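You operate a simulated robot arm through the tools that you are given. There is no shell and no other tool. Be economical: measure what you need, move in short steps, check, and stop when the job is done.

The job below is to be done with a simulated robot arm. You get a single attempt, and the scene is never put back.

Task
Turn the length knob to 55 mm. Put the green job card on the small orange tray. Close the drawer with the blue handle. Take the orange work card and put it on the top of the store bench. Fetch the square bottle from the top of the check bench and stand it in the green tray on the side table. Take the purple label marked "27" from the top of the check bench and put it in the grey tray on the feed table. Press the gauge check key two times. Turn the top tally knob to 0 PCS. Pull the lower drawer of the grey unit open. Any order will do. Set down upright: orange work card, square bottle.

Only the result counts: the job must be done as asked and must still hold three seconds after the hand-in. Knocking over, shifting, dropping, spilling or breaking anything else fails it.

Robot
A 6-joint arm with a four-finger gripper on a trunk, on a base that drives. Base frame: it is fixed to the floor where the robot stands at the start and does not move with it; the origin is under the middle of the robot, x ahead of it, y to its left, z up. Units: mm, degrees, N and s.
With the tool pointing down near the work surface it reaches from about 120 to 660 mm from the robot's upright axis, wherever it stands. Its first joint turns from -166.0 to 166.0 degrees. Places, roughly: drawer with the blue handle [-1200, 300, 700]; gauge check key [-2500, 300, 900]; green job card [1000, 500, 750]; green tray on the side table (20x17 cm) [-640, -3020, 840]; grey tray on the feed table (20x28 cm) [-320, 2380, 860]; length knob [500, 0, 1300]; lower drawer of the grey unit [-2400, 200, 600]; orange work card [-1250, -250, 1000]; purple label [-2250, -750, 750]; small orange tray (17x16x3 cm) [3200, 400, 800]; square bottle [-1750, -1000, 1000]; top of the store bench [-4000, -900, 900]; top tally knob [-3900, -100, 1500]. Payload 3.43 kg.
Tool frame: the origin (TCP) lies between the finger pads and is the grasp point; the fingertips stand 30 mm ahead of it; z points along the fingers, y is the line along which they close. Largest opening 120 mm; the body of the gripper starts 85 mm behind the TCP.
Orientation is told as [roll, pitch, yaw] about the base's x, y, z axes, in that order, counted from this pose: with the fingers straight down and closing along the base's y, the tool's x points along the base's -x, its y along +y and its z along -z.

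Tools
- The arm moves only by the tool play_rows. Its argument "moves" is a list that holds one entry, the list of rows, each a list of 6 numbers: the shift along the base's x, y, z in units of 50 mm (1.0 is 50 mm), then the turn, a rotation vector about the base's x, y, z in units of 4 degrees (1.0 is 4 degrees). In form: [[[dx, dy, dz, wx, wy, wz], ...]]. A call has 1 to 10 rows; each row shifts and turns the commanded pose from where the row before left it. "jaw" is the opening in per cent of the stroke, from 0 (shut) to 100 (fully open), set as the call begins (left out, the last holds). A call with a number of a shift or a turn outside -1 to 1 is refused whole. Each row takes 0.2 s and may step no farther than 50 mm and 8.6 degrees from the row before; otherwise, or with a gripper value out of range, the whole call is refused. A pose out of reach is approached as far as the arm can. The call stops where the force on the tool passes 40 N (or 10 N more than at its start, if that is more) or the arm is blocked; 0.2 s more then pass. The fingers move at their own pace and stop on an object; they squeeze with about 27 N. The grip force told is the motor's: it shows also when the fingers shut on nothing. Time passes only in rows, and 0.2 s behind the last, so rows that do not move let the fingers close. The reply holds the time, the measured pose of the TCP, the force on the tool along the base axes, the opening and the grip force, in the units named above and with some noise, with the torque about the TCP (base axes, N m) and any sound that the robot's microphone picked up, and new pictures: "views" is both (left out), scene, wrist or none.
- Cameras (640 x 400 px; columns grow to the right, rows downward): "scene" is now at [-20.3, 195.1, 1716.3]; the picture's right is [1.00, 0.04, 0.00], its down [0.03, -0.93, -0.36] and it looks along [-0.01, 0.36, -0.93] (base axes); focal length 214 px, centre (320, 200). "wrist" rides on the gripper at [71, -17, -121] in the tool frame; the picture's right is [0.23, 0.97, 0.00], its down [-0.81, 0.19, -0.55] and it looks along [-0.54, 0.13, 0.83] (tool axes); focal length 275 px, centre (320, 200). There is no depth. A picture from a camera that has moved, and an enlarged one, comes with that camera's place and axes in the base frame and with its lens.
- lift_body(by): slides the trunk up (or, below 0, down) by that many mm; the arm and the scene camera ride with it, the base frame stays. It gives what a move gives, with no picture.
- roll_base(legs): drives the robot by 1 to 6 legs, each [ahead, left, turn to the left] in mm, mm and degrees, along the robot's own axes; the way and the turn of a leg run together, so that a leg with both is an arc; at most 1500 mm and 180 degrees a leg. The arm and the cameras ride along, it lands a little off, and it stops where it bumps. It gives what a move gives, and a new picture of the scene camera.
- head_to(pan, tilt): turns the head with the scene camera to pan (to the left, within 120 degrees either way) and tilt (down, from -29 to 69), counted from straight ahead of the robot. It gives what a move gives, and a new picture of the scene camera.
- zoom(camera, box): a new picture of the part [left, top, right, bottom] of that camera's present view, enlarged. It takes no simulated time.
- hand_in(): hands the job in; it is judged then, once.

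Work in short steps. Places have to be worked out from the pictures, the camera data and where the tool is seen: move nearer, look again, correct. Check each grasp and each placing, and mend what went wrong. You have 196 turns and 260 pictures in all, those below and enlarged ones among them. Open the gripper and draw the arm clear of the work before you hand the job in, unless the task says otherwise; then end with one line.

The tools are called after "Request:" by a JSON object that holds its "op" and its "data". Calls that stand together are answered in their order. play_rows: Moves the arm, as the interface text tells. Its arguments: {"type":"object","properties":{"moves":{"type":"array","items":{"type":"array","items":{"type":"array","items":{"type":"number"}}}},"jaw":{"type":"number"},"views":{"type":"string","enum":["both","scene","wrist","none"]}},"required":["moves"]} The other tools are called the same way: lift_body (by) slides the trunk up or down; roll_base (legs) drives the base; head_to (pan, tilt) turns the head that bears the scene camera; zoom (camera, box) takes an enlarged picture of a part of a camera's view; hand_in () hands the job in.

At the start:

```text
clock: 0.0
ee_pos: [220.3, 343.5, 1422.1]
tool_rot: [0.0, 0.0, 0.1]
ft_force: [-0.1, -0.8, 0.3]
torque: [0.03, 0.05, 0.0]
gripper_width: 119.9
grip_force: 0.1
trunk travel left (down, up): [-250.0, 190.0]
robot x, y, heading: [-3.4, 1.6, 0.0]
head pan, tilt: [92.0, 68.8]
```

scene: 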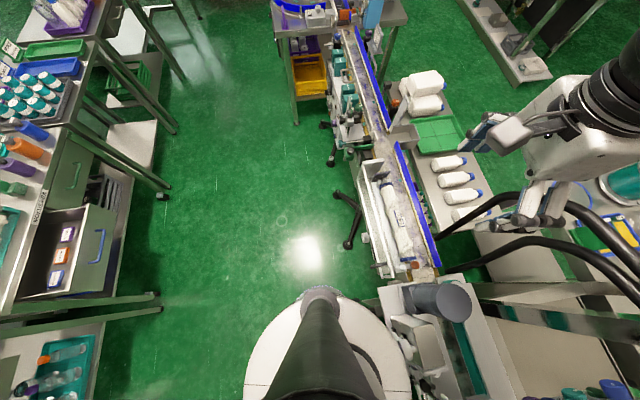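
wrist: 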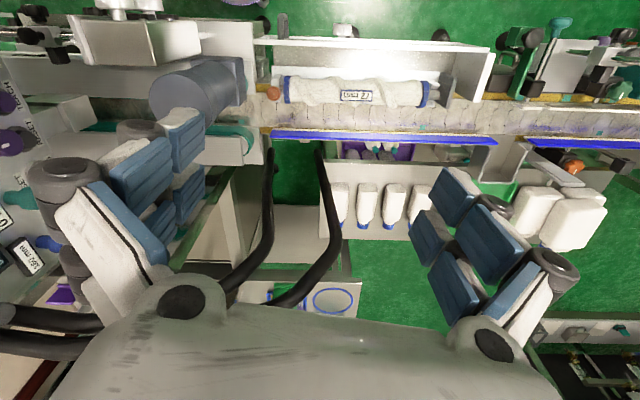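

I begin by looking ahead toward the length knob, at about [500,0,1300].

Request:
{"op": "head_to", "data": {"pan": 0, "tilt": 30}}

Request:
{"op": "head_to", "data": {"pan": 60, "tilt": 25}}

Request:
{"op": "head_to", "data": {"pan": -60, "tilt": 25}}

Request:
{"op": "head_to", "data": {"pan": 120, "tilt": 25}}

Request:
{"op": "head_to", "data": {"pan": -120, "tilt": 25}}

```text
clock: 1.7
ee_pos: [220.9, 342.9, 1423.0]
tool_rot: [0.1, 0.0, 0.0]
ft_force: [-0.2, 0.0, -0.5]
torque: [-0.01, -0.03, 0.0]
gripper_width: 120.1
grip_force: 0.0
trunk travel left (down, up): [-250.0, 190.0]
robot x, y, heading: [2.6, -0.6, 0.3]
head pan, tilt: [0.0, 30.0]
camera scene: at [72.7, 141.0, 1769.3], right [0.02, -1.0, 0.0], down [-0.49, -0.01, -0.87], along [0.87, 0.02, -0.49], focal length 214 px, centre (320, 200)
```

scene: 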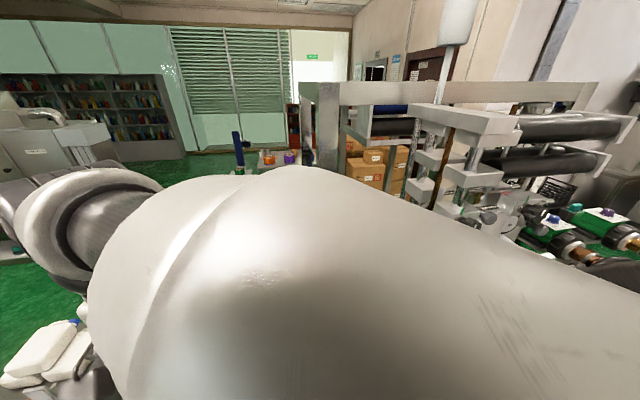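

```text
clock: 3.0
ee_pos: [220.2, 343.8, 1422.4]
tool_rot: [0.0, 0.1, 0.0]
ft_force: [-0.2, 0.0, -0.8]
torque: [0.02, 0.01, 0.02]
gripper_width: 120.1
grip_force: 0.1
trunk travel left (down, up): [-250.0, 190.0]
robot x, y, heading: [2.0, -0.0, 0.1]
head pan, tilt: [60.0, 25.0]
camera scene: at [28.0, 218.9, 1775.8], right [0.87, -0.5, 0.0], down [-0.21, -0.37, -0.91], along [0.45, 0.78, -0.42], focal length 214 px, centre (320, 200)
```

scene: 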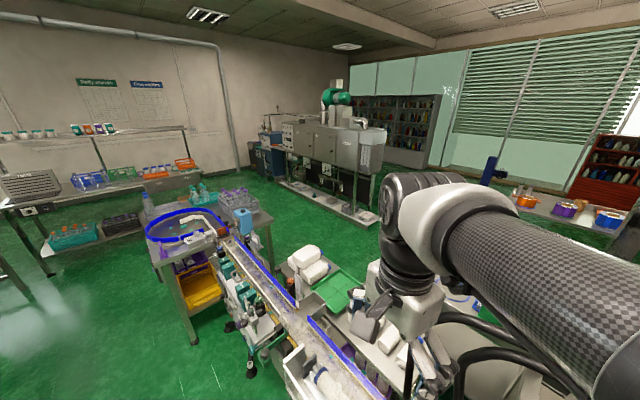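

```text
clock: 5.0
ee_pos: [222.3, 343.8, 1422.9]
tool_rot: [0.0, 0.0, 0.0]
ft_force: [-0.3, 1.0, 0.5]
torque: [0.0, -0.01, 0.03]
gripper_width: 120.3
grip_force: 0.0
trunk travel left (down, up): [-250.0, 190.0]
robot x, y, heading: [0.2, -3.5, 0.0]
head pan, tilt: [-60.0, 25.0]
camera scene: at [27.9, 59.5, 1775.8], right [-0.87, -0.5, 0.0], down [-0.21, 0.37, -0.91], along [0.45, -0.78, -0.42], focal length 214 px, centre (320, 200)
```

scene: 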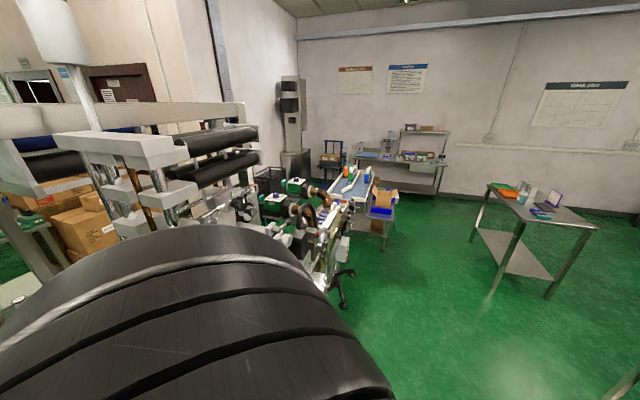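

```text
clock: 7.7
ee_pos: [221.5, 344.4, 1423.0]
tool_rot: [0.0, 0.1, -0.1]
ft_force: [-0.1, 0.3, -0.3]
torque: [-0.03, 0.0, 0.02]
gripper_width: 120.2
grip_force: 0.0
trunk travel left (down, up): [-250.0, 190.0]
robot x, y, heading: [-0.0, -3.0, -0.0]
head pan, tilt: [120.0, 25.0]
camera scene: at [-64.2, 219.0, 1775.8], right [0.87, 0.5, 0.0], down [0.21, -0.37, -0.91], along [-0.45, 0.79, -0.42], focal length 214 px, centre (320, 200)
```

scene: 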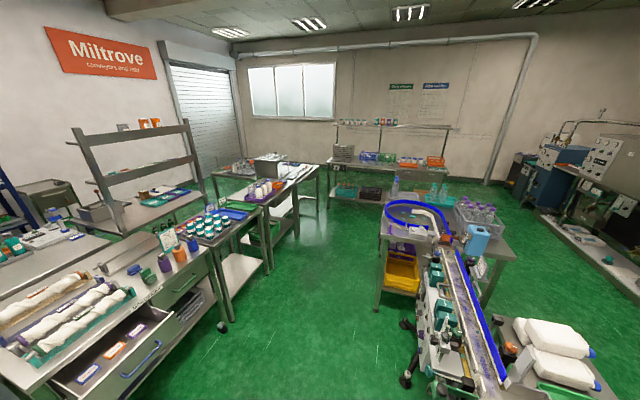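

```text
clock: 11.1
ee_pos: [220.3, 343.9, 1422.5]
tool_rot: [0.0, -0.1, 0.0]
ft_force: [-0.6, -0.3, 0.3]
torque: [0.0, 0.01, -0.04]
gripper_width: 120.4
grip_force: 0.0
trunk travel left (down, up): [-250.0, 190.0]
robot x, y, heading: [-0.7, 1.9, -0.0]
head pan, tilt: [-120.0, 25.0]
camera scene: at [-64.2, 59.4, 1775.8], right [-0.87, 0.5, 0.0], down [0.21, 0.37, -0.91], along [-0.45, -0.79, -0.42], focal length 214 px, centre (320, 200)
```

scene: 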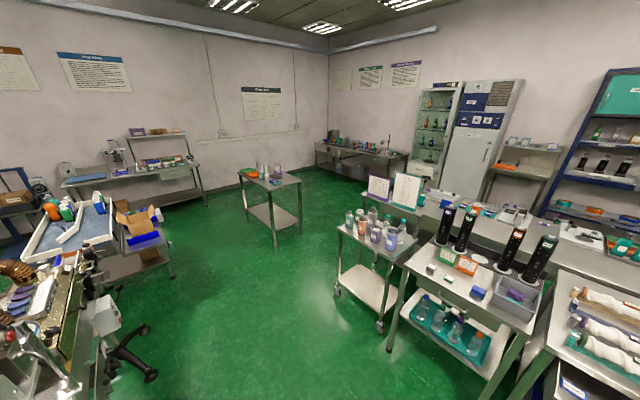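

The wrist view's left edge shows a panel with knobs; I enlarge it.

Request:
{"op": "zoom", "data": {"camera": "wrist", "box": [0, 60, 160, 310]}}

Request:
{"op": "head_to", "data": {"pan": -20, "tilt": 60}}

```text
1.60 times, centred on (80, 185) of wrist
camera zoom: at [150.1, 327.6, 1544.1], right [-0.23, 0.97, 0.0], down [0.81, 0.19, 0.55], along [0.54, 0.13, -0.83], focal length 440 px, centre (704, 224)
```

zoom: 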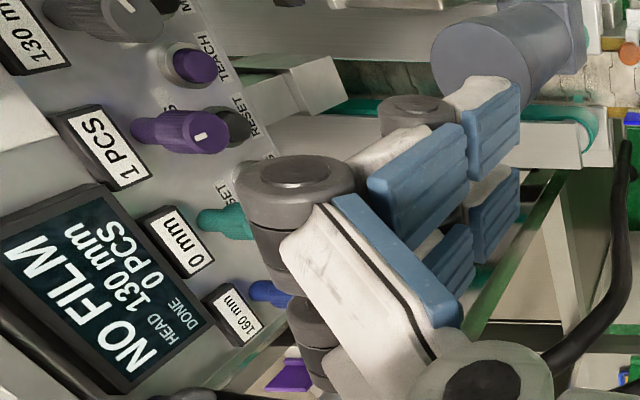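

```text
clock: 12.8
ee_pos: [220.9, 344.0, 1420.3]
tool_rot: [-0.2, 0.2, -0.1]
ft_force: [-0.1, -0.7, 0.0]
torque: [0.01, 0.01, -0.03]
gripper_width: 120.2
grip_force: 0.1
trunk travel left (down, up): [-250.0, 190.0]
robot x, y, heading: [-1.9, 4.7, 0.1]
head pan, tilt: [-20.0, 60.0]
camera scene: at [51.6, 98.4, 1744.3], right [-0.5, -0.87, 0.0], down [-0.62, 0.36, -0.7], along [0.61, -0.35, -0.72], focal length 214 px, centre (320, 200)
```

scene: 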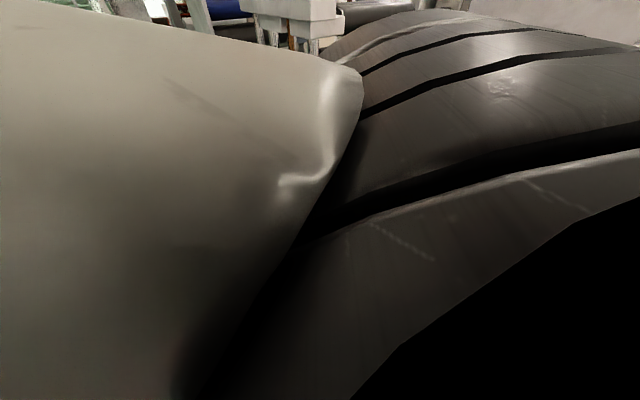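

The panel looks to face +y, with its text reading toward -x. I turn the tool to point at -y with the camera above the gripper, in two stages.

Request:
{"op": "play_rows", "data": {"moves": [[[0, 0.2, 0, -1, 1, 1], [0, 0.2, 0, -1, 1, 1], [0, 0.2, 0, -1, 1, 1], [0.2, 0.2, 0, -1, 1, 1], [0.2, 0.2, 0, -1, 1, 1], [0.2, 0, 0, -1, 1, 1], [0.2, 0, 0, -1, 1, 1], [0.2, 0, 0, -1, 1, 1], [0.2, 0, 0, -1, 1, 1]]], "views": "wrist"}}

Request:
{"op": "play_rows", "data": {"moves": [[[0.2, 0, 0, -1, 1, 1], [0.2, 0, 0, -1, 1, 1], [0.2, 0, 0, -1, 1, 1], [0.2, 0, 0, -1, 1, 1], [0.2, 0, 0, -1, 1, 1], [0.2, 0, 0, -1, 1, 1], [0.2, 0, 0, -1, 1, 1], [0.2, 0, 0, -1, 1, 1], [0, 0, 0, -0.32, 0.32, 0.32]]], "views": "wrist"}}

```text
clock: 14.8
ee_pos: [237.0, 316.9, 1323.3]
tool_rot: [-27.3, 43.8, 27.4]
ft_force: [1.5, -0.1, -0.1]
torque: [-0.02, 0.02, -0.03]
gripper_width: 119.9
grip_force: 0.0
out of reach, approached as far as the arm can: row 5, 6, 7, 8, 9
trunk travel left (down, up): [-250.0, 190.0]
robot x, y, heading: [0.5, -0.2, -0.2]
head pan, tilt: [-20.0, 60.0]
camera wrist: at [243.2, 366.2, 1457.6], right [-0.82, 0.55, -0.16], down [0.57, 0.78, -0.27], along [-0.02, -0.31, -0.95], focal length 275 px, centre (320, 200)
```

wrist: 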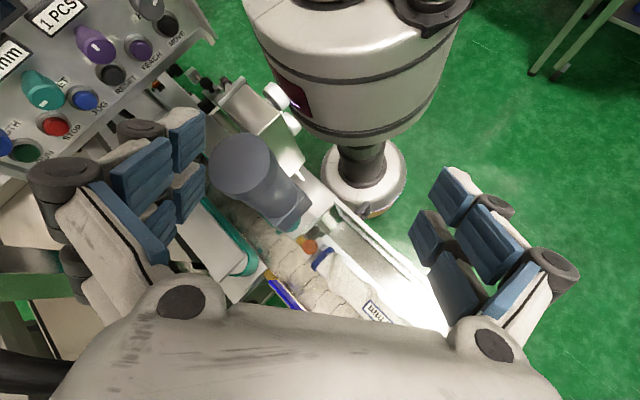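

```text
clock: 16.8
ee_pos: [269.9, 198.9, 1233.4]
tool_rot: [30.2, 90.0, 120.5]
ft_force: [0.2, 0.0, -0.3]
torque: [0.0, 0.05, 0.03]
gripper_width: 120.0
grip_force: 0.0
out of reach, approached as far as the arm can: row 1, 2, 3, 4, 5, 6, 7, 8
trunk travel left (down, up): [-250.0, 190.0]
robot x, y, heading: [-1.2, -2.7, 0.0]
head pan, tilt: [-20.0, 60.0]
camera wrist: at [287.5, 319.9, 1305.7], right [-0.97, 0.0, 0.23], down [-0.19, 0.55, -0.81], along [-0.13, -0.83, -0.54], focal length 275 px, centre (320, 200)
```

wrist: 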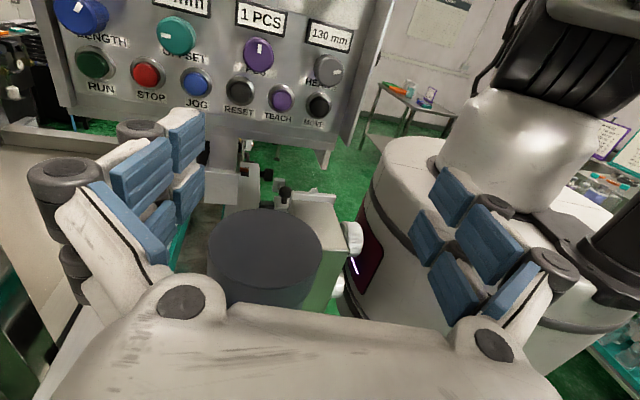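

The panel is clear: LENGTH is the blue knob, around [510,0,1260]. I move the tool toward +x and a little up, to line up ahead of it.

Request:
{"op": "play_rows", "data": {"moves": [[[0.8, 0, 0.3, 0, 0, 0], [0.8, 0, 0.3, 0, 0, 0], [0.8, 0, 0.3, 0, 0, 0], [0.8, 0, 0.3, 0, 0, 0]]], "views": "wrist"}}

```text
clock: 17.8
ee_pos: [414.0, 138.8, 1260.6]
tool_rot: [13.0, 89.8, 103.3]
ft_force: [1.1, -0.4, 0.0]
torque: [-0.01, -0.01, -0.03]
gripper_width: 120.1
grip_force: 0.1
out of reach, approached as far as the arm can: row 1, 2, 3, 4
trunk travel left (down, up): [-250.0, 190.0]
robot x, y, heading: [3.7, -0.5, -0.1]
head pan, tilt: [-20.0, 60.0]
camera wrist: at [431.2, 259.5, 1332.7], right [-0.97, 0.0, 0.23], down [-0.19, 0.56, -0.81], along [-0.12, -0.83, -0.54], focal length 275 px, centre (320, 200)
```

wrist: 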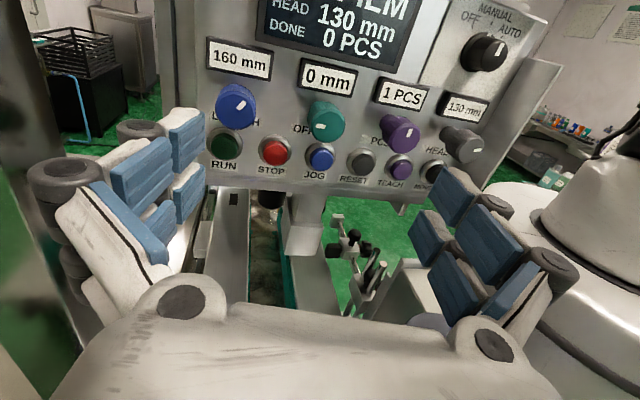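

Triangulating from the two views puts the LENGTH knob face near [482,44,1263]. I align in front of it with the jaw half shut.

Request:
{"op": "play_rows", "data": {"moves": [[[0.5, 0, 0, 0, 0, 0], [0.5, 0, 0.04, 0, 0, 0], [0.36, -0.2, 0, 0, 0, 0], [0, -0.3, 0, 0, 0, 0], [0, 0, 0, 0, 0, 0]]], "jaw": 55, "views": "wrist"}}

```text
clock: 19.0
ee_pos: [474.6, 101.6, 1257.4]
tool_rot: [-101.5, 90.0, -11.6]
ft_force: [0.4, 0.4, -0.1]
torque: [0.02, 0.0, 0.0]
gripper_width: 66.0
grip_force: 0.0
out of reach, approached as far as the arm can: row 1, 2
trunk travel left (down, up): [-250.0, 190.0]
robot x, y, heading: [-0.6, -0.8, 0.2]
head pan, tilt: [-20.0, 60.0]
camera wrist: at [492.4, 223.1, 1329.8], right [-0.97, 0.0, 0.23], down [-0.19, 0.55, -0.81], along [-0.13, -0.83, -0.54], focal length 275 px, centre (320, 200)
```

wrist: 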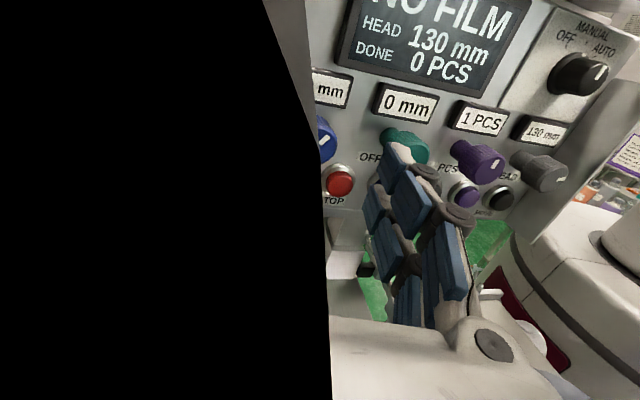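

The left half of the wrist view is blocked by something black. I check the surroundings with the head camera.

Request:
{"op": "head_to", "data": {"pan": 10, "tilt": 45}}

```text
clock: 20.0
ee_pos: [473.8, 101.9, 1257.8]
tool_rot: [-21.3, 90.0, 68.6]
ft_force: [0.8, -0.3, -0.3]
torque: [-0.01, -0.02, 0.02]
gripper_width: 65.9
grip_force: 0.1
trunk travel left (down, up): [-250.0, 190.0]
robot x, y, heading: [-1.4, 1.1, 0.2]
head pan, tilt: [10.0, 45.0]
camera scene: at [61.9, 153.2, 1745.2], right [0.17, -0.98, 0.0], down [-0.7, -0.12, -0.71], along [0.7, 0.12, -0.71], focal length 214 px, centre (320, 200)
```

scene: 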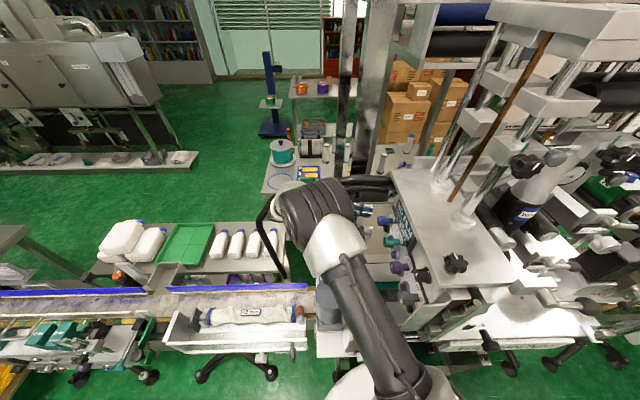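

I enlarge the area around the gripper and the knobs.

Request:
{"op": "zoom", "data": {"camera": "scene", "box": [250, 120, 450, 320]}}

```text
2.00 times, centred on (350, 220) of scene
camera zoom: at [61.9, 153.2, 1745.2], right [0.17, -0.98, 0.0], down [-0.7, -0.12, -0.71], along [0.7, 0.12, -0.71], focal length 429 px, centre (260, 160)
```

zoom: 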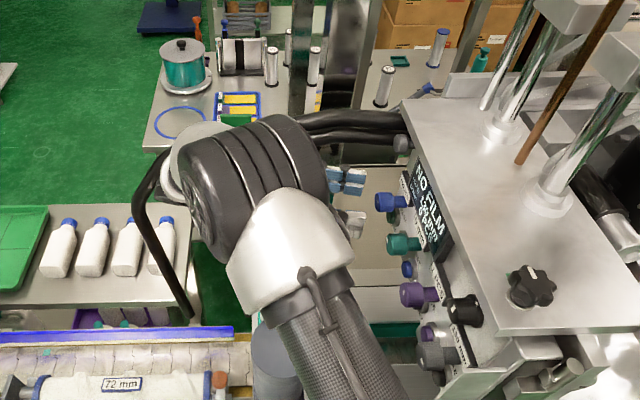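

A post appears to stand close by, at about x≥490, y≈195. I back off toward -x and look at it from both cameras.

Request:
{"op": "play_rows", "data": {"moves": [[[-0.8, 0, 0, 0, 0, 0], [-0.8, 0, 0, 0, 0, 0], [-0.8, 0, 0, 0, 0, 0], [-0.6, 0, 0, 0, 0, 0]]], "views": "both"}}

Request:
{"op": "zoom", "data": {"camera": "scene", "box": [280, 60, 460, 260]}}

```text
clock: 21.0
ee_pos: [324.6, 100.1, 1258.6]
tool_rot: [-76.0, 90.0, 13.9]
ft_force: [-0.1, 0.8, 0.0]
torque: [-0.02, -0.03, -0.03]
gripper_width: 65.8
grip_force: 0.2
trunk travel left (down, up): [-250.0, 190.0]
robot x, y, heading: [-1.5, 1.2, -0.2]
head pan, tilt: [10.0, 45.0]
camera scene: at [61.2, 153.3, 1745.2], right [0.17, -0.98, 0.0], down [-0.7, -0.12, -0.71], along [0.7, 0.12, -0.71], focal length 214 px, centre (320, 200)
camera wrist: at [341.4, 220.9, 1330.7], right [-0.97, 0.0, 0.23], down [-0.19, 0.55, -0.81], along [-0.13, -0.83, -0.54], focal length 275 px, centre (320, 200)
```

scene: 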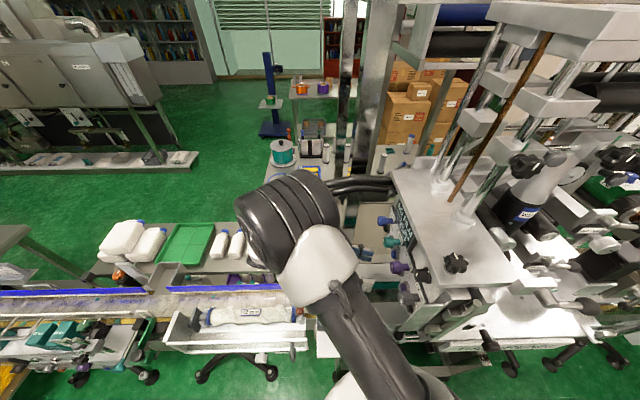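
wrist: 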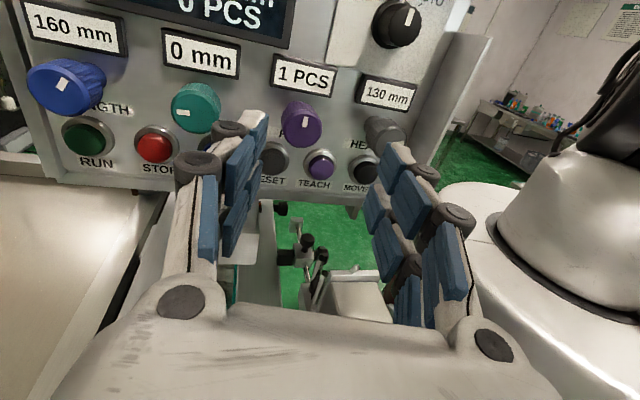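

```text
2.00 times, centred on (370, 160) of scene
camera zoom: at [61.2, 153.3, 1745.2], right [0.17, -0.98, 0.0], down [-0.7, -0.12, -0.71], along [0.7, 0.12, -0.71], focal length 429 px, centre (220, 280)
```

zoom: 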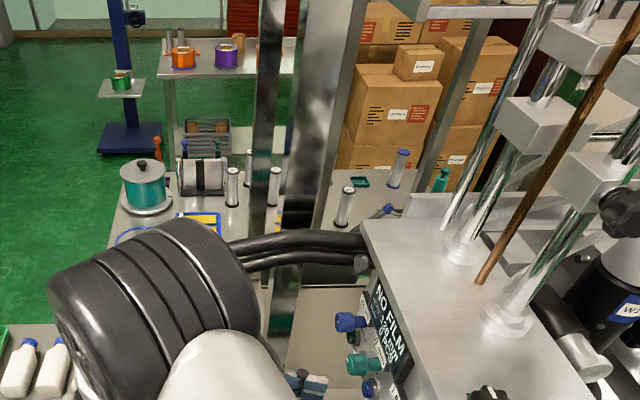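

I roll the tool 90° so the gripper body is narrow in x and the camera sits on the free -x side.

Request:
{"op": "play_rows", "data": {"moves": [[[0, 0.1, 0, 0, -1, 0], [0, 0.1, 0, 0, -1, 0], [0, 0.1, 0, 0, -1, 0], [0, 0.1, 0, 0, -1, 0], [0, 0.1, 0, 0, -1, 0], [0, 0.1, 0, 0, -1, 0], [0, 0, 0, 0, -1, 0], [0, 0, 0, 0, -1, 0], [0, 0, 0, 0, -1, 0], [0, 0, 0, 0, -1, 0]]], "views": "none"}}

Request:
{"op": "play_rows", "data": {"moves": [[[0, 0, 0, 0, -1, 0], [0, 0, 0, 0, -1, 0], [0, 0, 0, 0, -1, 0], [0, 0, 0, 0, -1, 0], [0, 0, 0, 0, -1, 0], [0, 0, 0, 0, -1, 0], [0, 0, 0, 0, -1, 0], [0, 0, 0, 0, -1, 0], [0, 0, 0, 0, -1, 0], [0, 0, 0, 0, -1, 0]]], "views": "none"}}

Request:
{"op": "play_rows", "data": {"moves": [[[0, 0, 0, 0, -1, 0], [0.7, 0, 0, 0, -1, 0], [0.9, 0, 0, 0, -0.5, 0], [0.5, 0, 0, 0, 0, 0]]], "views": "wrist"}}

```text
clock: 23.2
ee_pos: [324.9, 131.9, 1259.3]
tool_rot: [-90.1, 49.8, 0.1]
ft_force: [0.8, -0.8, 0.3]
torque: [-0.02, -0.04, 0.01]
gripper_width: 65.9
grip_force: 0.0
trunk travel left (down, up): [-250.0, 190.0]
robot x, y, heading: [1.9, -3.7, 0.0]
head pan, tilt: [10.0, 45.0]
```

```text
clock: 25.4
ee_pos: [325.8, 132.9, 1259.3]
tool_rot: [-89.9, 10.0, 0.0]
ft_force: [0.3, -0.4, 0.0]
torque: [-0.03, 0.01, -0.04]
gripper_width: 65.9
grip_force: 0.0
trunk travel left (down, up): [-250.0, 190.0]
robot x, y, heading: [-1.7, -2.7, -0.4]
head pan, tilt: [10.0, 45.0]
```

```text
clock: 26.4
ee_pos: [431.5, 130.1, 1261.6]
tool_rot: [-90.1, -0.1, 0.0]
ft_force: [0.5, -0.1, -0.3]
torque: [0.01, 0.01, -0.07]
gripper_width: 66.0
grip_force: 0.0
trunk travel left (down, up): [-250.0, 190.0]
robot x, y, heading: [-0.2, 3.4, 0.3]
head pan, tilt: [10.0, 45.0]
camera wrist: at [361.4, 251.4, 1277.9], right [-0.23, 0.0, -0.97], down [0.81, 0.55, -0.19], along [0.54, -0.83, -0.13], focal length 275 px, centre (320, 200)
```

wrist: 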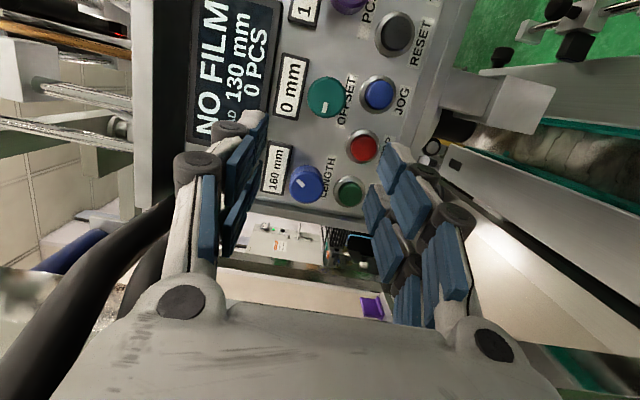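

The black thing is a hose bundle above the knob, around z 1350 and x≥490. I tilt the gripper so its upper end leans to -x, which keeps clear of the hose, then line up on the knob at [482,44,1261].

Request:
{"op": "play_rows", "data": {"moves": [[[0, 0, 0, 0, -1, 0], [0, 0, 0, 0, -1, 0], [0, 0, 0, 0, -1, 0], [0, 0, 0, 0, -1, 0], [0, 0, 0, 0, -1, 0], [0, 0, 0, 0, -1, 0], [0, 0, 0, 0, -1, 0], [0, 0, 0, 0, -1, 0], [0, 0, 0, 0, -1, 0], [0, 0, 0, 0, -1, 0]]], "views": "none"}}

Request:
{"op": "play_rows", "data": {"moves": [[[0.2, 0, 0, 0, -1, 0], [0.3, 0, 0, 0, -1, 0], [0.3, 0, 0, 0, 0, 0], [0.2, -0.4, 0, 0, 0, 0], [0, -0.2, 0, 0, 0, 0]]], "views": "wrist"}}

```text
clock: 28.6
ee_pos: [430.8, 130.3, 1258.6]
tool_rot: [-90.0, -40.1, 0.0]
ft_force: [-0.1, 0.3, -0.4]
torque: [0.01, -0.02, 0.0]
gripper_width: 66.1
grip_force: 0.2
trunk travel left (down, up): [-250.0, 190.0]
robot x, y, heading: [2.4, -3.2, 0.3]
head pan, tilt: [10.0, 45.0]
```

```text
clock: 29.8
ee_pos: [478.6, 91.5, 1256.2]
tool_rot: [-90.0, -48.1, 0.0]
ft_force: [-0.1, -0.7, 0.2]
torque: [0.01, 0.04, -0.03]
gripper_width: 66.0
grip_force: 0.1
out of reach, approached as far as the arm can: row 2, 3
trunk travel left (down, up): [-250.0, 190.0]
robot x, y, heading: [-0.4, 1.4, -0.3]
head pan, tilt: [10.0, 45.0]
camera wrist: at [418.2, 212.5, 1215.0], right [0.57, 0.0, -0.82], down [0.68, 0.55, 0.47], along [0.45, -0.83, 0.32], focal length 275 px, centre (320, 200)
```

wrist: 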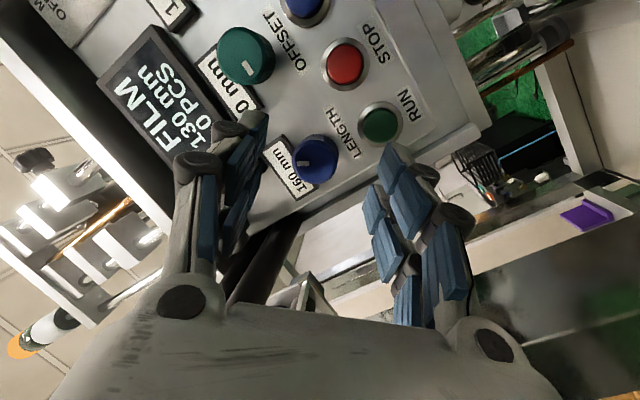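

Knob confirmed at about [482,44,1263]. I advance so the tips overlap its rim by about 9 mm, then close.

Request:
{"op": "play_rows", "data": {"moves": [[[0.06, -0.2, 0.13, 0, 0, 0], [0, -0.16, 0, 0, 0, 0], [0, -0.16, 0, 0, 0, 0], [0, 0, 0, 0, 0, 0]]], "views": "wrist"}}

Request:
{"op": "play_rows", "data": {"moves": [[[0, 0, 0, 0, 0, 0], [0, 0, 0, 0, 0, 0], [0, 0, 0, 0, 0, 0], [0, 0, 0, 0, 0, 0]]], "jaw": 0, "views": "wrist"}}

```text
clock: 30.8
ee_pos: [480.0, 68.0, 1261.6]
tool_rot: [-90.0, -48.0, 0.0]
ft_force: [0.2, -0.4, 0.7]
torque: [-0.01, -0.01, -0.03]
gripper_width: 65.8
grip_force: 0.1
trunk travel left (down, up): [-250.0, 190.0]
robot x, y, heading: [0.5, -1.1, -0.1]
head pan, tilt: [10.0, 45.0]
camera wrist: at [420.9, 188.2, 1221.2], right [0.57, 0.0, -0.82], down [0.69, 0.55, 0.47], along [0.45, -0.83, 0.31], focal length 275 px, centre (320, 200)
```

wrist: 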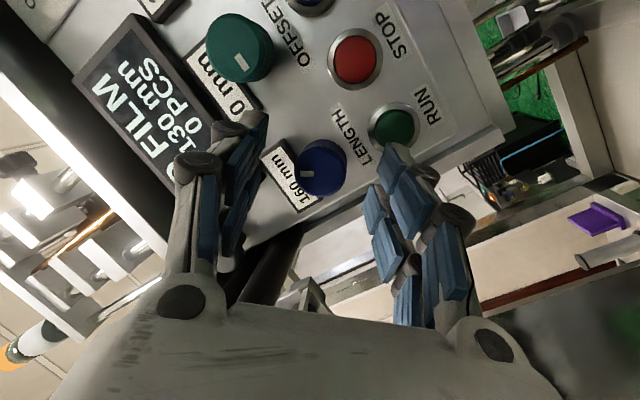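

```text
clock: 31.8
ee_pos: [482.0, 67.6, 1261.7]
tool_rot: [-89.9, -48.0, 0.1]
ft_force: [-0.2, 0.1, -2.2]
torque: [0.44, 0.1, 0.33]
gripper_width: 29.9
grip_force: 37.4
trunk travel left (down, up): [-250.0, 190.0]
robot x, y, heading: [-0.5, -0.7, 0.1]
head pan, tilt: [10.0, 45.0]
camera wrist: at [421.1, 188.2, 1221.0], right [0.57, 0.0, -0.82], down [0.69, 0.55, 0.47], along [0.46, -0.83, 0.31], focal length 275 px, centre (320, 200)
```

wrist: 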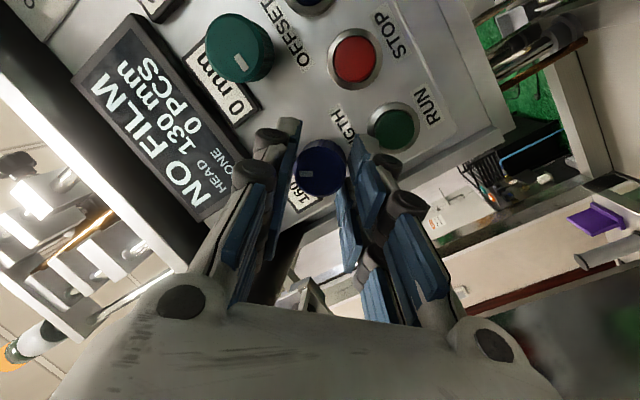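

The knob is gripped (30 mm). I test-turn by +24° about y, i.e. anticlockwise as seen from the front.

Request:
{"op": "play_rows", "data": {"moves": [[[0, 0, 0, 0, 1, 0], [0, 0, 0, 0, 1, 0], [0, 0, 0, 0, 1, 0], [0, 0, 0, 0, 1, 0], [0, 0, 0, 0, 1, 0], [0, 0, 0, 0, 1, 0]]], "views": "wrist"}}

Request:
{"op": "zoom", "data": {"camera": "wrist", "box": [220, 80, 400, 240]}}

```text
clock: 33.2
ee_pos: [481.2, 66.6, 1261.1]
tool_rot: [-89.9, -23.8, 0.0]
ft_force: [1.6, -0.3, -14.0]
torque: [0.44, 0.02, 0.76]
gripper_width: 28.5
grip_force: 44.7
trunk travel left (down, up): [-250.0, 190.0]
robot x, y, heading: [0.6, 1.2, 0.2]
head pan, tilt: [10.0, 45.0]
camera wrist: at [409.9, 188.0, 1249.0], right [0.18, 0.0, -0.98], down [0.82, 0.55, 0.15], along [0.54, -0.83, 0.1], focal length 275 px, centre (320, 200)
```

wrist: 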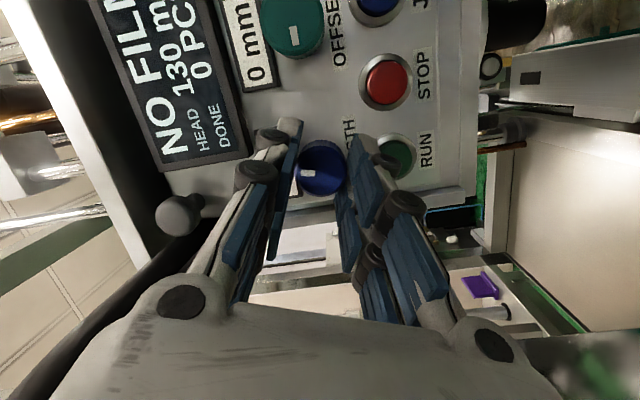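

```text
2.50 times, centred on (310, 160) of wrist
camera zoom: at [409.9, 188.0, 1249.0], right [0.18, 0.0, -0.98], down [0.82, 0.55, 0.15], along [0.54, -0.83, 0.1], focal length 688 px, centre (345, 300)
```

zoom: 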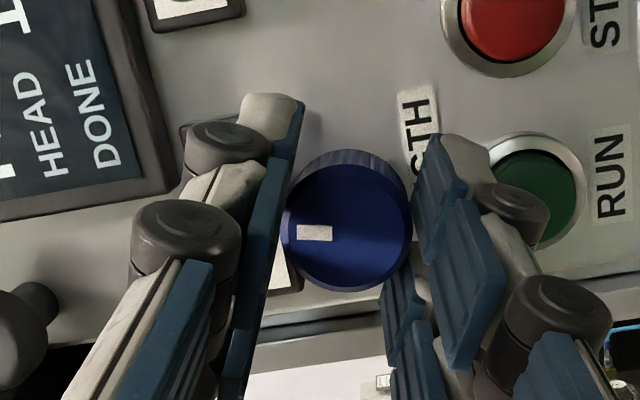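

The knob turned with the grip. I open and back off a bit to read the display.

Request:
{"op": "play_rows", "data": {"moves": [[[0, 0, 0, 0, 0, 0], [0, 0, 0, 0, 0, 0], [0, 0.3, 0, 0, 0, 0], [0, 0.4, 0, 0, 0, 0], [0, 0, 0, 0, 0, 0]]], "jaw": 55, "views": "wrist"}}

Request:
{"op": "zoom", "data": {"camera": "wrist", "box": [220, 80, 400, 240]}}

```text
clock: 34.4
ee_pos: [481.4, 101.3, 1263.2]
tool_rot: [-90.0, -24.0, 0.0]
ft_force: [-0.3, -0.1, -0.9]
torque: [-0.02, -0.01, -0.02]
gripper_width: 65.9
grip_force: 0.0
trunk travel left (down, up): [-250.0, 190.0]
robot x, y, heading: [-2.5, -2.3, -0.0]
head pan, tilt: [10.0, 45.0]
camera wrist: at [409.7, 222.3, 1250.4], right [0.19, 0.0, -0.98], down [0.82, 0.55, 0.15], along [0.54, -0.83, 0.1], focal length 275 px, centre (320, 200)
```

wrist: 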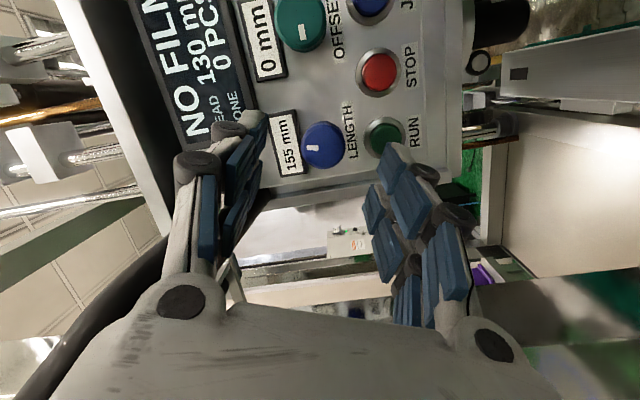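

```text
2.50 times, centred on (310, 160) of wrist
camera zoom: at [409.7, 222.3, 1250.4], right [0.19, 0.0, -0.98], down [0.82, 0.55, 0.15], along [0.54, -0.83, 0.1], focal length 688 px, centre (345, 300)
```

zoom: 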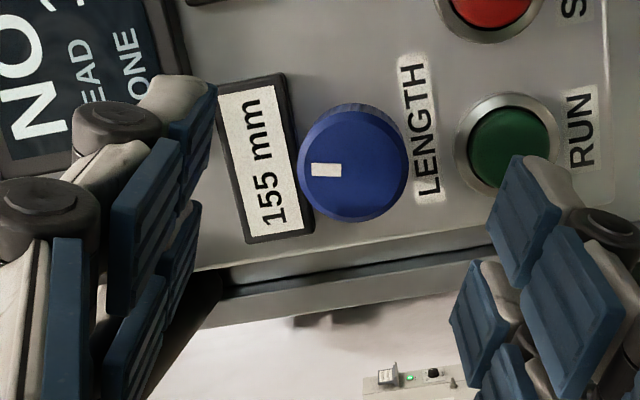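

24° gave 160→155 mm, so this knob needs many turns: long strokes between θ≈-120° and -20°. I rewind while backed off.

Request:
{"op": "play_rows", "data": {"moves": [[[0, 0, 0, 0, -1, 0], [0, 0, 0, 0, -1, 0], [0, 0, 0, 0, -1, 0], [0, 0, 0, 0, -1, 0], [0, 0, 0, 0, -1, 0], [0, 0, 0, 0, -1, 0], [0, 0, 0, 0, -1, 0], [0, 0, 0, 0, -1, 0], [0, 0, 0, 0, -1, 0], [0, 0, 0, 0, -1, 0]]], "views": "none"}}

Request:
{"op": "play_rows", "data": {"moves": [[[0, 0, 0, 0, -1, 0], [0, 0, 0, 0, -1, 0], [0, 0, 0, 0, -1, 0], [0, 0, 0, 0, -1, 0], [0, 0, 0, 0, -1, 0], [0, 0, 0, 0, -1, 0], [0, 0, 0, 0, -1, 0], [0, 0, 0, 0, -1, 0], [0, 0, 0, 0, -1, 0], [0, 0, 0, 0, -1, 0]]], "views": "none"}}

Request:
{"op": "play_rows", "data": {"moves": [[[0, 0, 0, 0, -1, 0], [0, 0, 0, 0, -1, 0], [0, 0, 0, 0, -1, 0], [0, 0, 0, 0, -1, 0], [0, 0, 0, 0, -1, 0], [0, 0, 0, 0, -1, 0], [0, 0, 0, 0, 0, 0]]], "views": "wrist"}}

```text
clock: 36.6
ee_pos: [479.6, 101.7, 1262.4]
tool_rot: [-90.1, -64.0, -0.1]
ft_force: [0.0, -0.8, -0.1]
torque: [0.0, 0.02, 0.02]
gripper_width: 65.9
grip_force: 0.0
trunk travel left (down, up): [-250.0, 190.0]
robot x, y, heading: [0.4, -4.4, -0.0]
head pan, tilt: [10.0, 45.0]
```

```text
clock: 38.8
ee_pos: [480.2, 101.5, 1261.9]
tool_rot: [90.1, -76.0, 180.0]
ft_force: [0.0, -0.5, -0.9]
torque: [0.01, -0.01, 0.02]
gripper_width: 66.0
grip_force: 0.1
trunk travel left (down, up): [-250.0, 190.0]
robot x, y, heading: [-0.9, 1.4, -0.3]
head pan, tilt: [10.0, 45.0]
```

```text
clock: 40.0
ee_pos: [506.2, 108.9, 1268.9]
tool_rot: [89.5, -56.2, -179.4]
ft_force: [-31.6, 0.8, 0.1]
torque: [-0.03, -0.35, 1.47]
gripper_width: 53.3
grip_force: 0.1
out of reach, approached as far as the arm can: row 4, 5, 6
trunk travel left (down, up): [-250.0, 190.0]
robot x, y, heading: [1.9, 2.4, 0.1]
head pan, tilt: [10.0, 45.0]
stopped in row 6: the force on the tool passed its limit at 49 N (the readings are from after the stop); the commanded pose is now the measured one
camera wrist: at [531.5, 230.4, 1201.0], right [0.94, 0.0, 0.35], down [-0.29, 0.55, 0.78], along [-0.19, -0.84, 0.51], focal length 275 px, centre (320, 200)
```

wrist: 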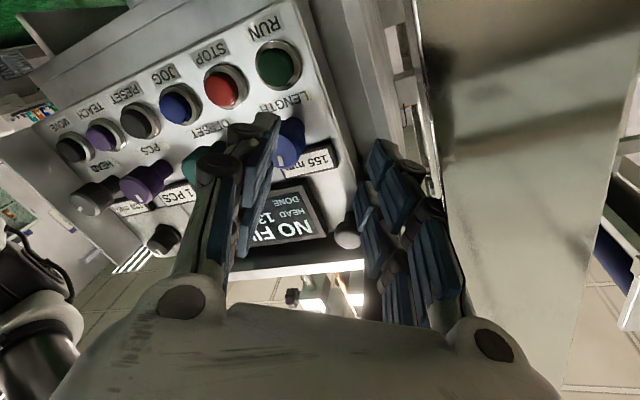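

The wrist reached its limit and touched a frame plate at about θ=-124°; the reading is still 155 mm and nothing moved. I go back to θ=-104° over the knob and approach.

Request:
{"op": "play_rows", "data": {"moves": [[[-0.2, 0, -0.05, 0, 0.5, 0], [-0.2, -0.05, -0.04, 0, 1, 0], [-0.05, -0.05, -0.02, 0, 1, 0], [0, -0.04, 0, 0, 1, 0], [0, 0, 0, 0, 1, 0], [0, 0, 0, 0, 0.5, 0], [0, 0, 0, 0, 0, 0]]], "views": "wrist"}}

```text
clock: 41.6
ee_pos: [490.5, 99.7, 1260.8]
tool_rot: [88.1, -76.3, -177.9]
ft_force: [0.5, -0.5, 0.6]
torque: [0.03, 0.0, 0.02]
gripper_width: 65.9
grip_force: 0.0
trunk travel left (down, up): [-250.0, 190.0]
robot x, y, heading: [1.5, 1.4, 0.3]
head pan, tilt: [10.0, 45.0]
camera wrist: at [491.4, 222.3, 1189.3], right [1.0, 0.0, 0.01], down [-0.01, 0.55, 0.84], along [0.0, -0.84, 0.55], focal length 275 px, centre (320, 200)
```

wrist: 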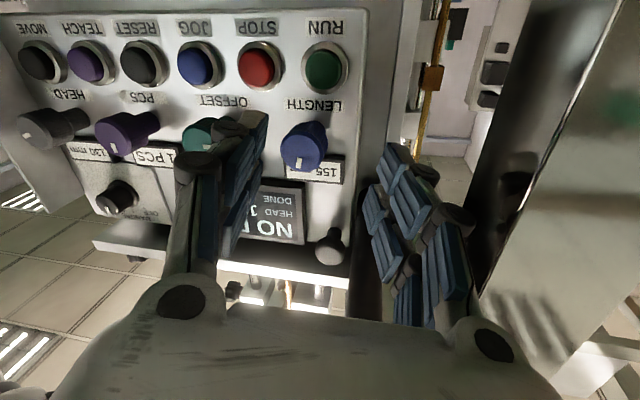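

The knob again measures at [481,44,1262]. I shift to it, advance, close, and start the long turn.

Request:
{"op": "play_rows", "data": {"moves": [[[-0.19, 0, 0.04, 0, 0, 0], [0, -0.3, 0, 0, 0, 0], [0, -0.34, 0, 0, 0, 0], [0, 0, 0, 0, 0, 0]]], "views": "none"}}

Request:
{"op": "play_rows", "data": {"moves": [[[0, 0, 0, 0, 0, 0], [0, 0, 0, 0, 0, 0], [0, 0, 0, 0, 0, 0], [0, 0, 0, 0, 1, 0], [0, 0, 0, 0, 1, 0], [0, 0, 0, 0, 1, 0], [0, 0, 0, 0, 1, 0], [0, 0, 0, 0, 1, 0], [0, 0, 0, 0, 1, 0], [0, 0, 0, 0, 1, 0]]], "jaw": 0, "views": "wrist"}}

```text
clock: 42.6
ee_pos: [479.1, 68.0, 1262.1]
tool_rot: [88.1, -76.3, -178.0]
ft_force: [0.9, 0.4, -0.6]
torque: [0.02, -0.01, -0.02]
gripper_width: 66.1
grip_force: 0.2
trunk travel left (down, up): [-250.0, 190.0]
robot x, y, heading: [2.4, 1.5, -0.1]
head pan, tilt: [10.0, 45.0]
```

```text
clock: 44.9
ee_pos: [480.0, 69.5, 1262.1]
tool_rot: [-87.7, -75.4, -2.3]
ft_force: [-10.9, -0.4, -21.7]
torque: [-0.44, -0.17, 0.46]
gripper_width: 29.7
grip_force: 44.3
trunk travel left (down, up): [-250.0, 190.0]
robot x, y, heading: [-2.9, 0.3, 0.2]
head pan, tilt: [10.0, 45.0]
camera wrist: at [447.1, 190.9, 1198.6], right [0.88, 0.0, -0.47], down [0.39, 0.54, 0.74], along [0.26, -0.84, 0.48], focal length 275 px, centre (320, 200)
```

wrist: 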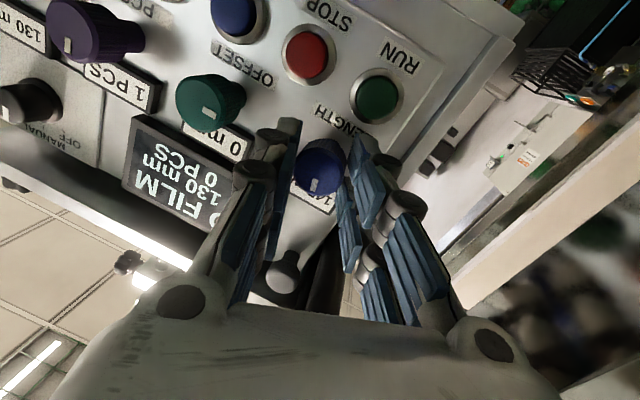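

The knob turns with the grip. Side force points toward -x,-z, so I nudge the centre that way and go on turning.

Request:
{"op": "play_rows", "data": {"moves": [[[-0.02, 0, -0.04, 0, 1, 0], [0, 0, 0, 0, 1, 0], [0, 0, 0, 0, 1, 0], [0, 0, 0, 0, 1, 0], [0, 0, 0, 0, 1, 0], [0, 0, 0, 0, 1, 0], [0, 0, 0, 0, 1, 0], [0, 0, 0, 0, 1, 0], [0, 0, 0, 0, 1, 0], [0, 0, 0, 0, 1, 0]]], "views": "none"}}

Request:
{"op": "play_rows", "data": {"moves": [[[0, 0, 0, 0, 1, 0], [0, 0, 0, 0, 1, 0], [0, 0, 0, 0, 1, 0], [0, 0, 0, 0, 1, 0], [0, 0, 0, 0, 1, 0], [0, 0, 0, 0, 1, 0], [0, 0, 0, 0, 1, 0]]], "views": "wrist"}}

Request:
{"op": "zoom", "data": {"camera": "wrist", "box": [220, 80, 400, 240]}}

```text
clock: 47.0
ee_pos: [480.4, 67.6, 1260.5]
tool_rot: [-89.8, -35.8, -0.5]
ft_force: [2.5, 6.7, 9.1]
torque: [-0.42, -0.06, 1.12]
gripper_width: 28.2
grip_force: 45.2
trunk travel left (down, up): [-250.0, 190.0]
robot x, y, heading: [-0.8, 0.0, -0.0]
head pan, tilt: [10.0, 45.0]
```

```text
clock: 48.6
ee_pos: [480.0, 69.7, 1260.1]
tool_rot: [-89.9, -7.7, -0.5]
ft_force: [1.3, 4.4, 2.6]
torque: [-0.05, -0.02, 0.82]
gripper_width: 27.2
grip_force: 45.2
trunk travel left (down, up): [-250.0, 190.0]
robot x, y, heading: [0.2, -0.3, 0.2]
head pan, tilt: [10.0, 45.0]
camera wrist: at [408.7, 190.9, 1268.7], right [-0.1, 0.0, -1.0], down [0.83, 0.55, -0.08], along [0.54, -0.84, -0.06], focal length 275 px, centre (320, 200)
```

wrist: 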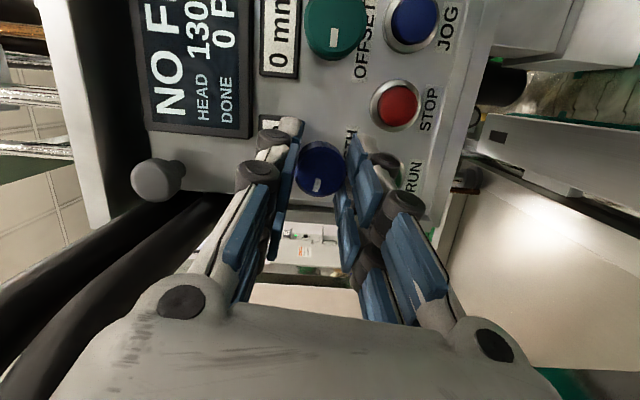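

```text
2.50 times, centred on (310, 160) of wrist
camera zoom: at [408.7, 190.9, 1268.7], right [-0.1, 0.0, -1.0], down [0.83, 0.55, -0.08], along [0.54, -0.84, -0.06], focal length 688 px, centre (345, 300)
```

zoom: 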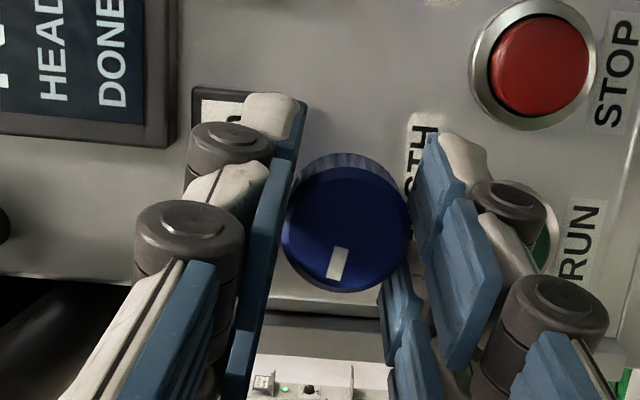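

All good; I carry on past vertical by 40°, watching the force because of the hose, then open and back off to read.

Request:
{"op": "play_rows", "data": {"moves": [[[0, -0.05, 0, 0, 1, 0], [0, 0, 0, 0, 1, 0], [0, 0, 0, 0, 1, 0], [0, 0, 0, 0, 1, 0], [0, 0, 0, 0, 1, 0], [0, 0, 0, 0, 1, 0], [0, 0, 0, 0, 1, 0], [0, 0, 0, 0, 1, 0], [0, 0, 0, 0, 1, 0], [0, 0, 0, 0, 1, 0]]], "views": "none"}}

Request:
{"op": "play_rows", "data": {"moves": [[[0, 0, 0, 0, 0, 0], [0, 0, 0, 0, 0, 0], [0, 0.3, 0, 0, 0, 0], [0, 0.4, 0, 0, 0, 0], [0, 0, 0, 0, -1, 0], [0, 0, 0, 0, -1, 0], [0, 0, 0, 0, -1, 0], [0, 0, 0, 0, -1, 0], [0, 0, 0, 0, -1, 0], [0, 0, 0, 0, -1, 0]]], "jaw": 55, "views": "wrist"}}

```text
clock: 50.9
ee_pos: [481.1, 67.6, 1260.1]
tool_rot: [-90.4, 32.5, -0.6]
ft_force: [4.0, 10.9, 2.4]
torque: [-1.38, -0.28, -0.14]
gripper_width: 28.5
grip_force: 44.5
trunk travel left (down, up): [-250.0, 190.0]
robot x, y, heading: [-2.2, 2.4, 0.2]
head pan, tilt: [10.0, 45.0]
```

```text
clock: 53.0
ee_pos: [479.3, 103.3, 1261.2]
tool_rot: [-90.1, 8.2, -0.5]
ft_force: [0.0, -1.1, -0.5]
torque: [0.0, 0.03, 0.0]
gripper_width: 66.0
grip_force: 0.1
trunk travel left (down, up): [-250.0, 190.0]
robot x, y, heading: [0.4, -0.2, 0.3]
head pan, tilt: [10.0, 45.0]
camera wrist: at [413.2, 223.9, 1288.2], right [-0.37, 0.0, -0.93], down [0.78, 0.55, -0.31], along [0.51, -0.84, -0.2], focal length 275 px, centre (320, 200)
```

wrist: 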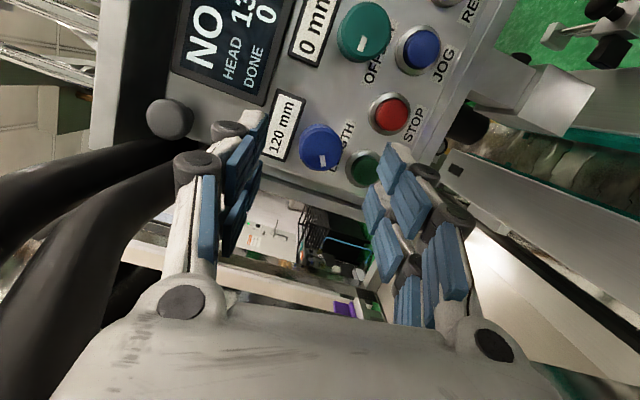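

120 mm now: 5 mm per 20°, so 260° more is needed in two strokes of 130°. I rewind to -104°, approach, and turn.

Request:
{"op": "play_rows", "data": {"moves": [[[0.02, 0, 0, 0, -1, 0], [0, 0, 0, 0, -1, 0], [0, 0, 0, 0, -1, 0], [0, 0, 0, 0, -1, 0], [0, 0, 0, 0, -1, 0], [0, 0, 0, 0, -1, 0], [0, 0, 0, 0, -1, 0], [0, 0, 0, 0, -1, 0], [0, 0, 0, 0, -1, 0], [0, 0, 0, 0, -1, 0]]], "views": "none"}}

Request:
{"op": "play_rows", "data": {"moves": [[[0, 0, 0, 0, -1, 0], [0, 0, 0, 0, -1, 0], [0, 0, 0, 0, -1, 0], [0, 0, 0, 0, -1, 0], [0, 0, 0, 0, -1, 0], [0, 0, 0, 0, -1, 0], [0, 0, 0, 0, -1, 0], [0, 0, 0, 0, -1, 0], [0, 0, 0, 0, -1, 0], [0, 0, 0, 0, -1, 0]]], "views": "none"}}

Request:
{"op": "play_rows", "data": {"moves": [[[0, 0, 0, 0, -1, 0], [0, 0, 0, 0, -1, 0], [0, 0, 0, 0, -1, 0], [0, 0, 0, 0, -1, 0], [0, 0, 0, 0, -1, 0], [0, 0, 0, 0, -1, 0], [0, -0.35, 0, 0, -1, 0], [0, -0.35, 0, 0, -1, 0], [0, 0, 0, 0, 0, 0]]], "views": "wrist"}}

```text
clock: 55.2
ee_pos: [481.1, 101.5, 1260.3]
tool_rot: [-89.7, -31.8, -0.6]
ft_force: [-0.4, 0.7, -0.5]
torque: [-0.01, 0.02, -0.01]
gripper_width: 65.9
grip_force: 0.1
trunk travel left (down, up): [-250.0, 190.0]
robot x, y, heading: [-2.0, -1.1, -0.3]
head pan, tilt: [10.0, 45.0]
```

```text
clock: 57.5
ee_pos: [482.1, 101.5, 1260.3]
tool_rot: [-88.5, -71.8, -1.6]
ft_force: [-0.2, 0.7, -0.2]
torque: [-0.01, 0.04, -0.01]
gripper_width: 65.6
grip_force: 0.1
trunk travel left (down, up): [-250.0, 190.0]
robot x, y, heading: [-1.3, -1.0, 0.0]
head pan, tilt: [10.0, 45.0]
```

```text
clock: 59.5
ee_pos: [482.3, 66.0, 1258.7]
tool_rot: [88.0, -76.3, -178.0]
ft_force: [0.0, 0.5, 0.0]
torque: [0.03, 0.03, 0.03]
gripper_width: 65.8
grip_force: 0.0
trunk travel left (down, up): [-250.0, 190.0]
robot x, y, heading: [0.4, -2.7, -0.0]
head pan, tilt: [10.0, 45.0]
camera wrist: at [482.1, 188.7, 1187.6], right [1.0, 0.0, 0.01], down [-0.01, 0.55, 0.84], along [0.0, -0.84, 0.55], focal length 275 px, centre (320, 200)
```

wrist: 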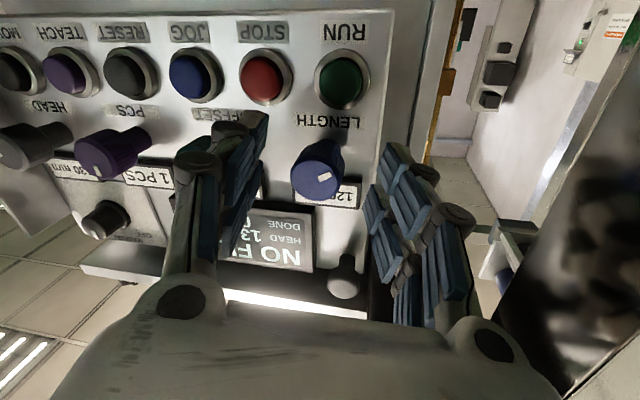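

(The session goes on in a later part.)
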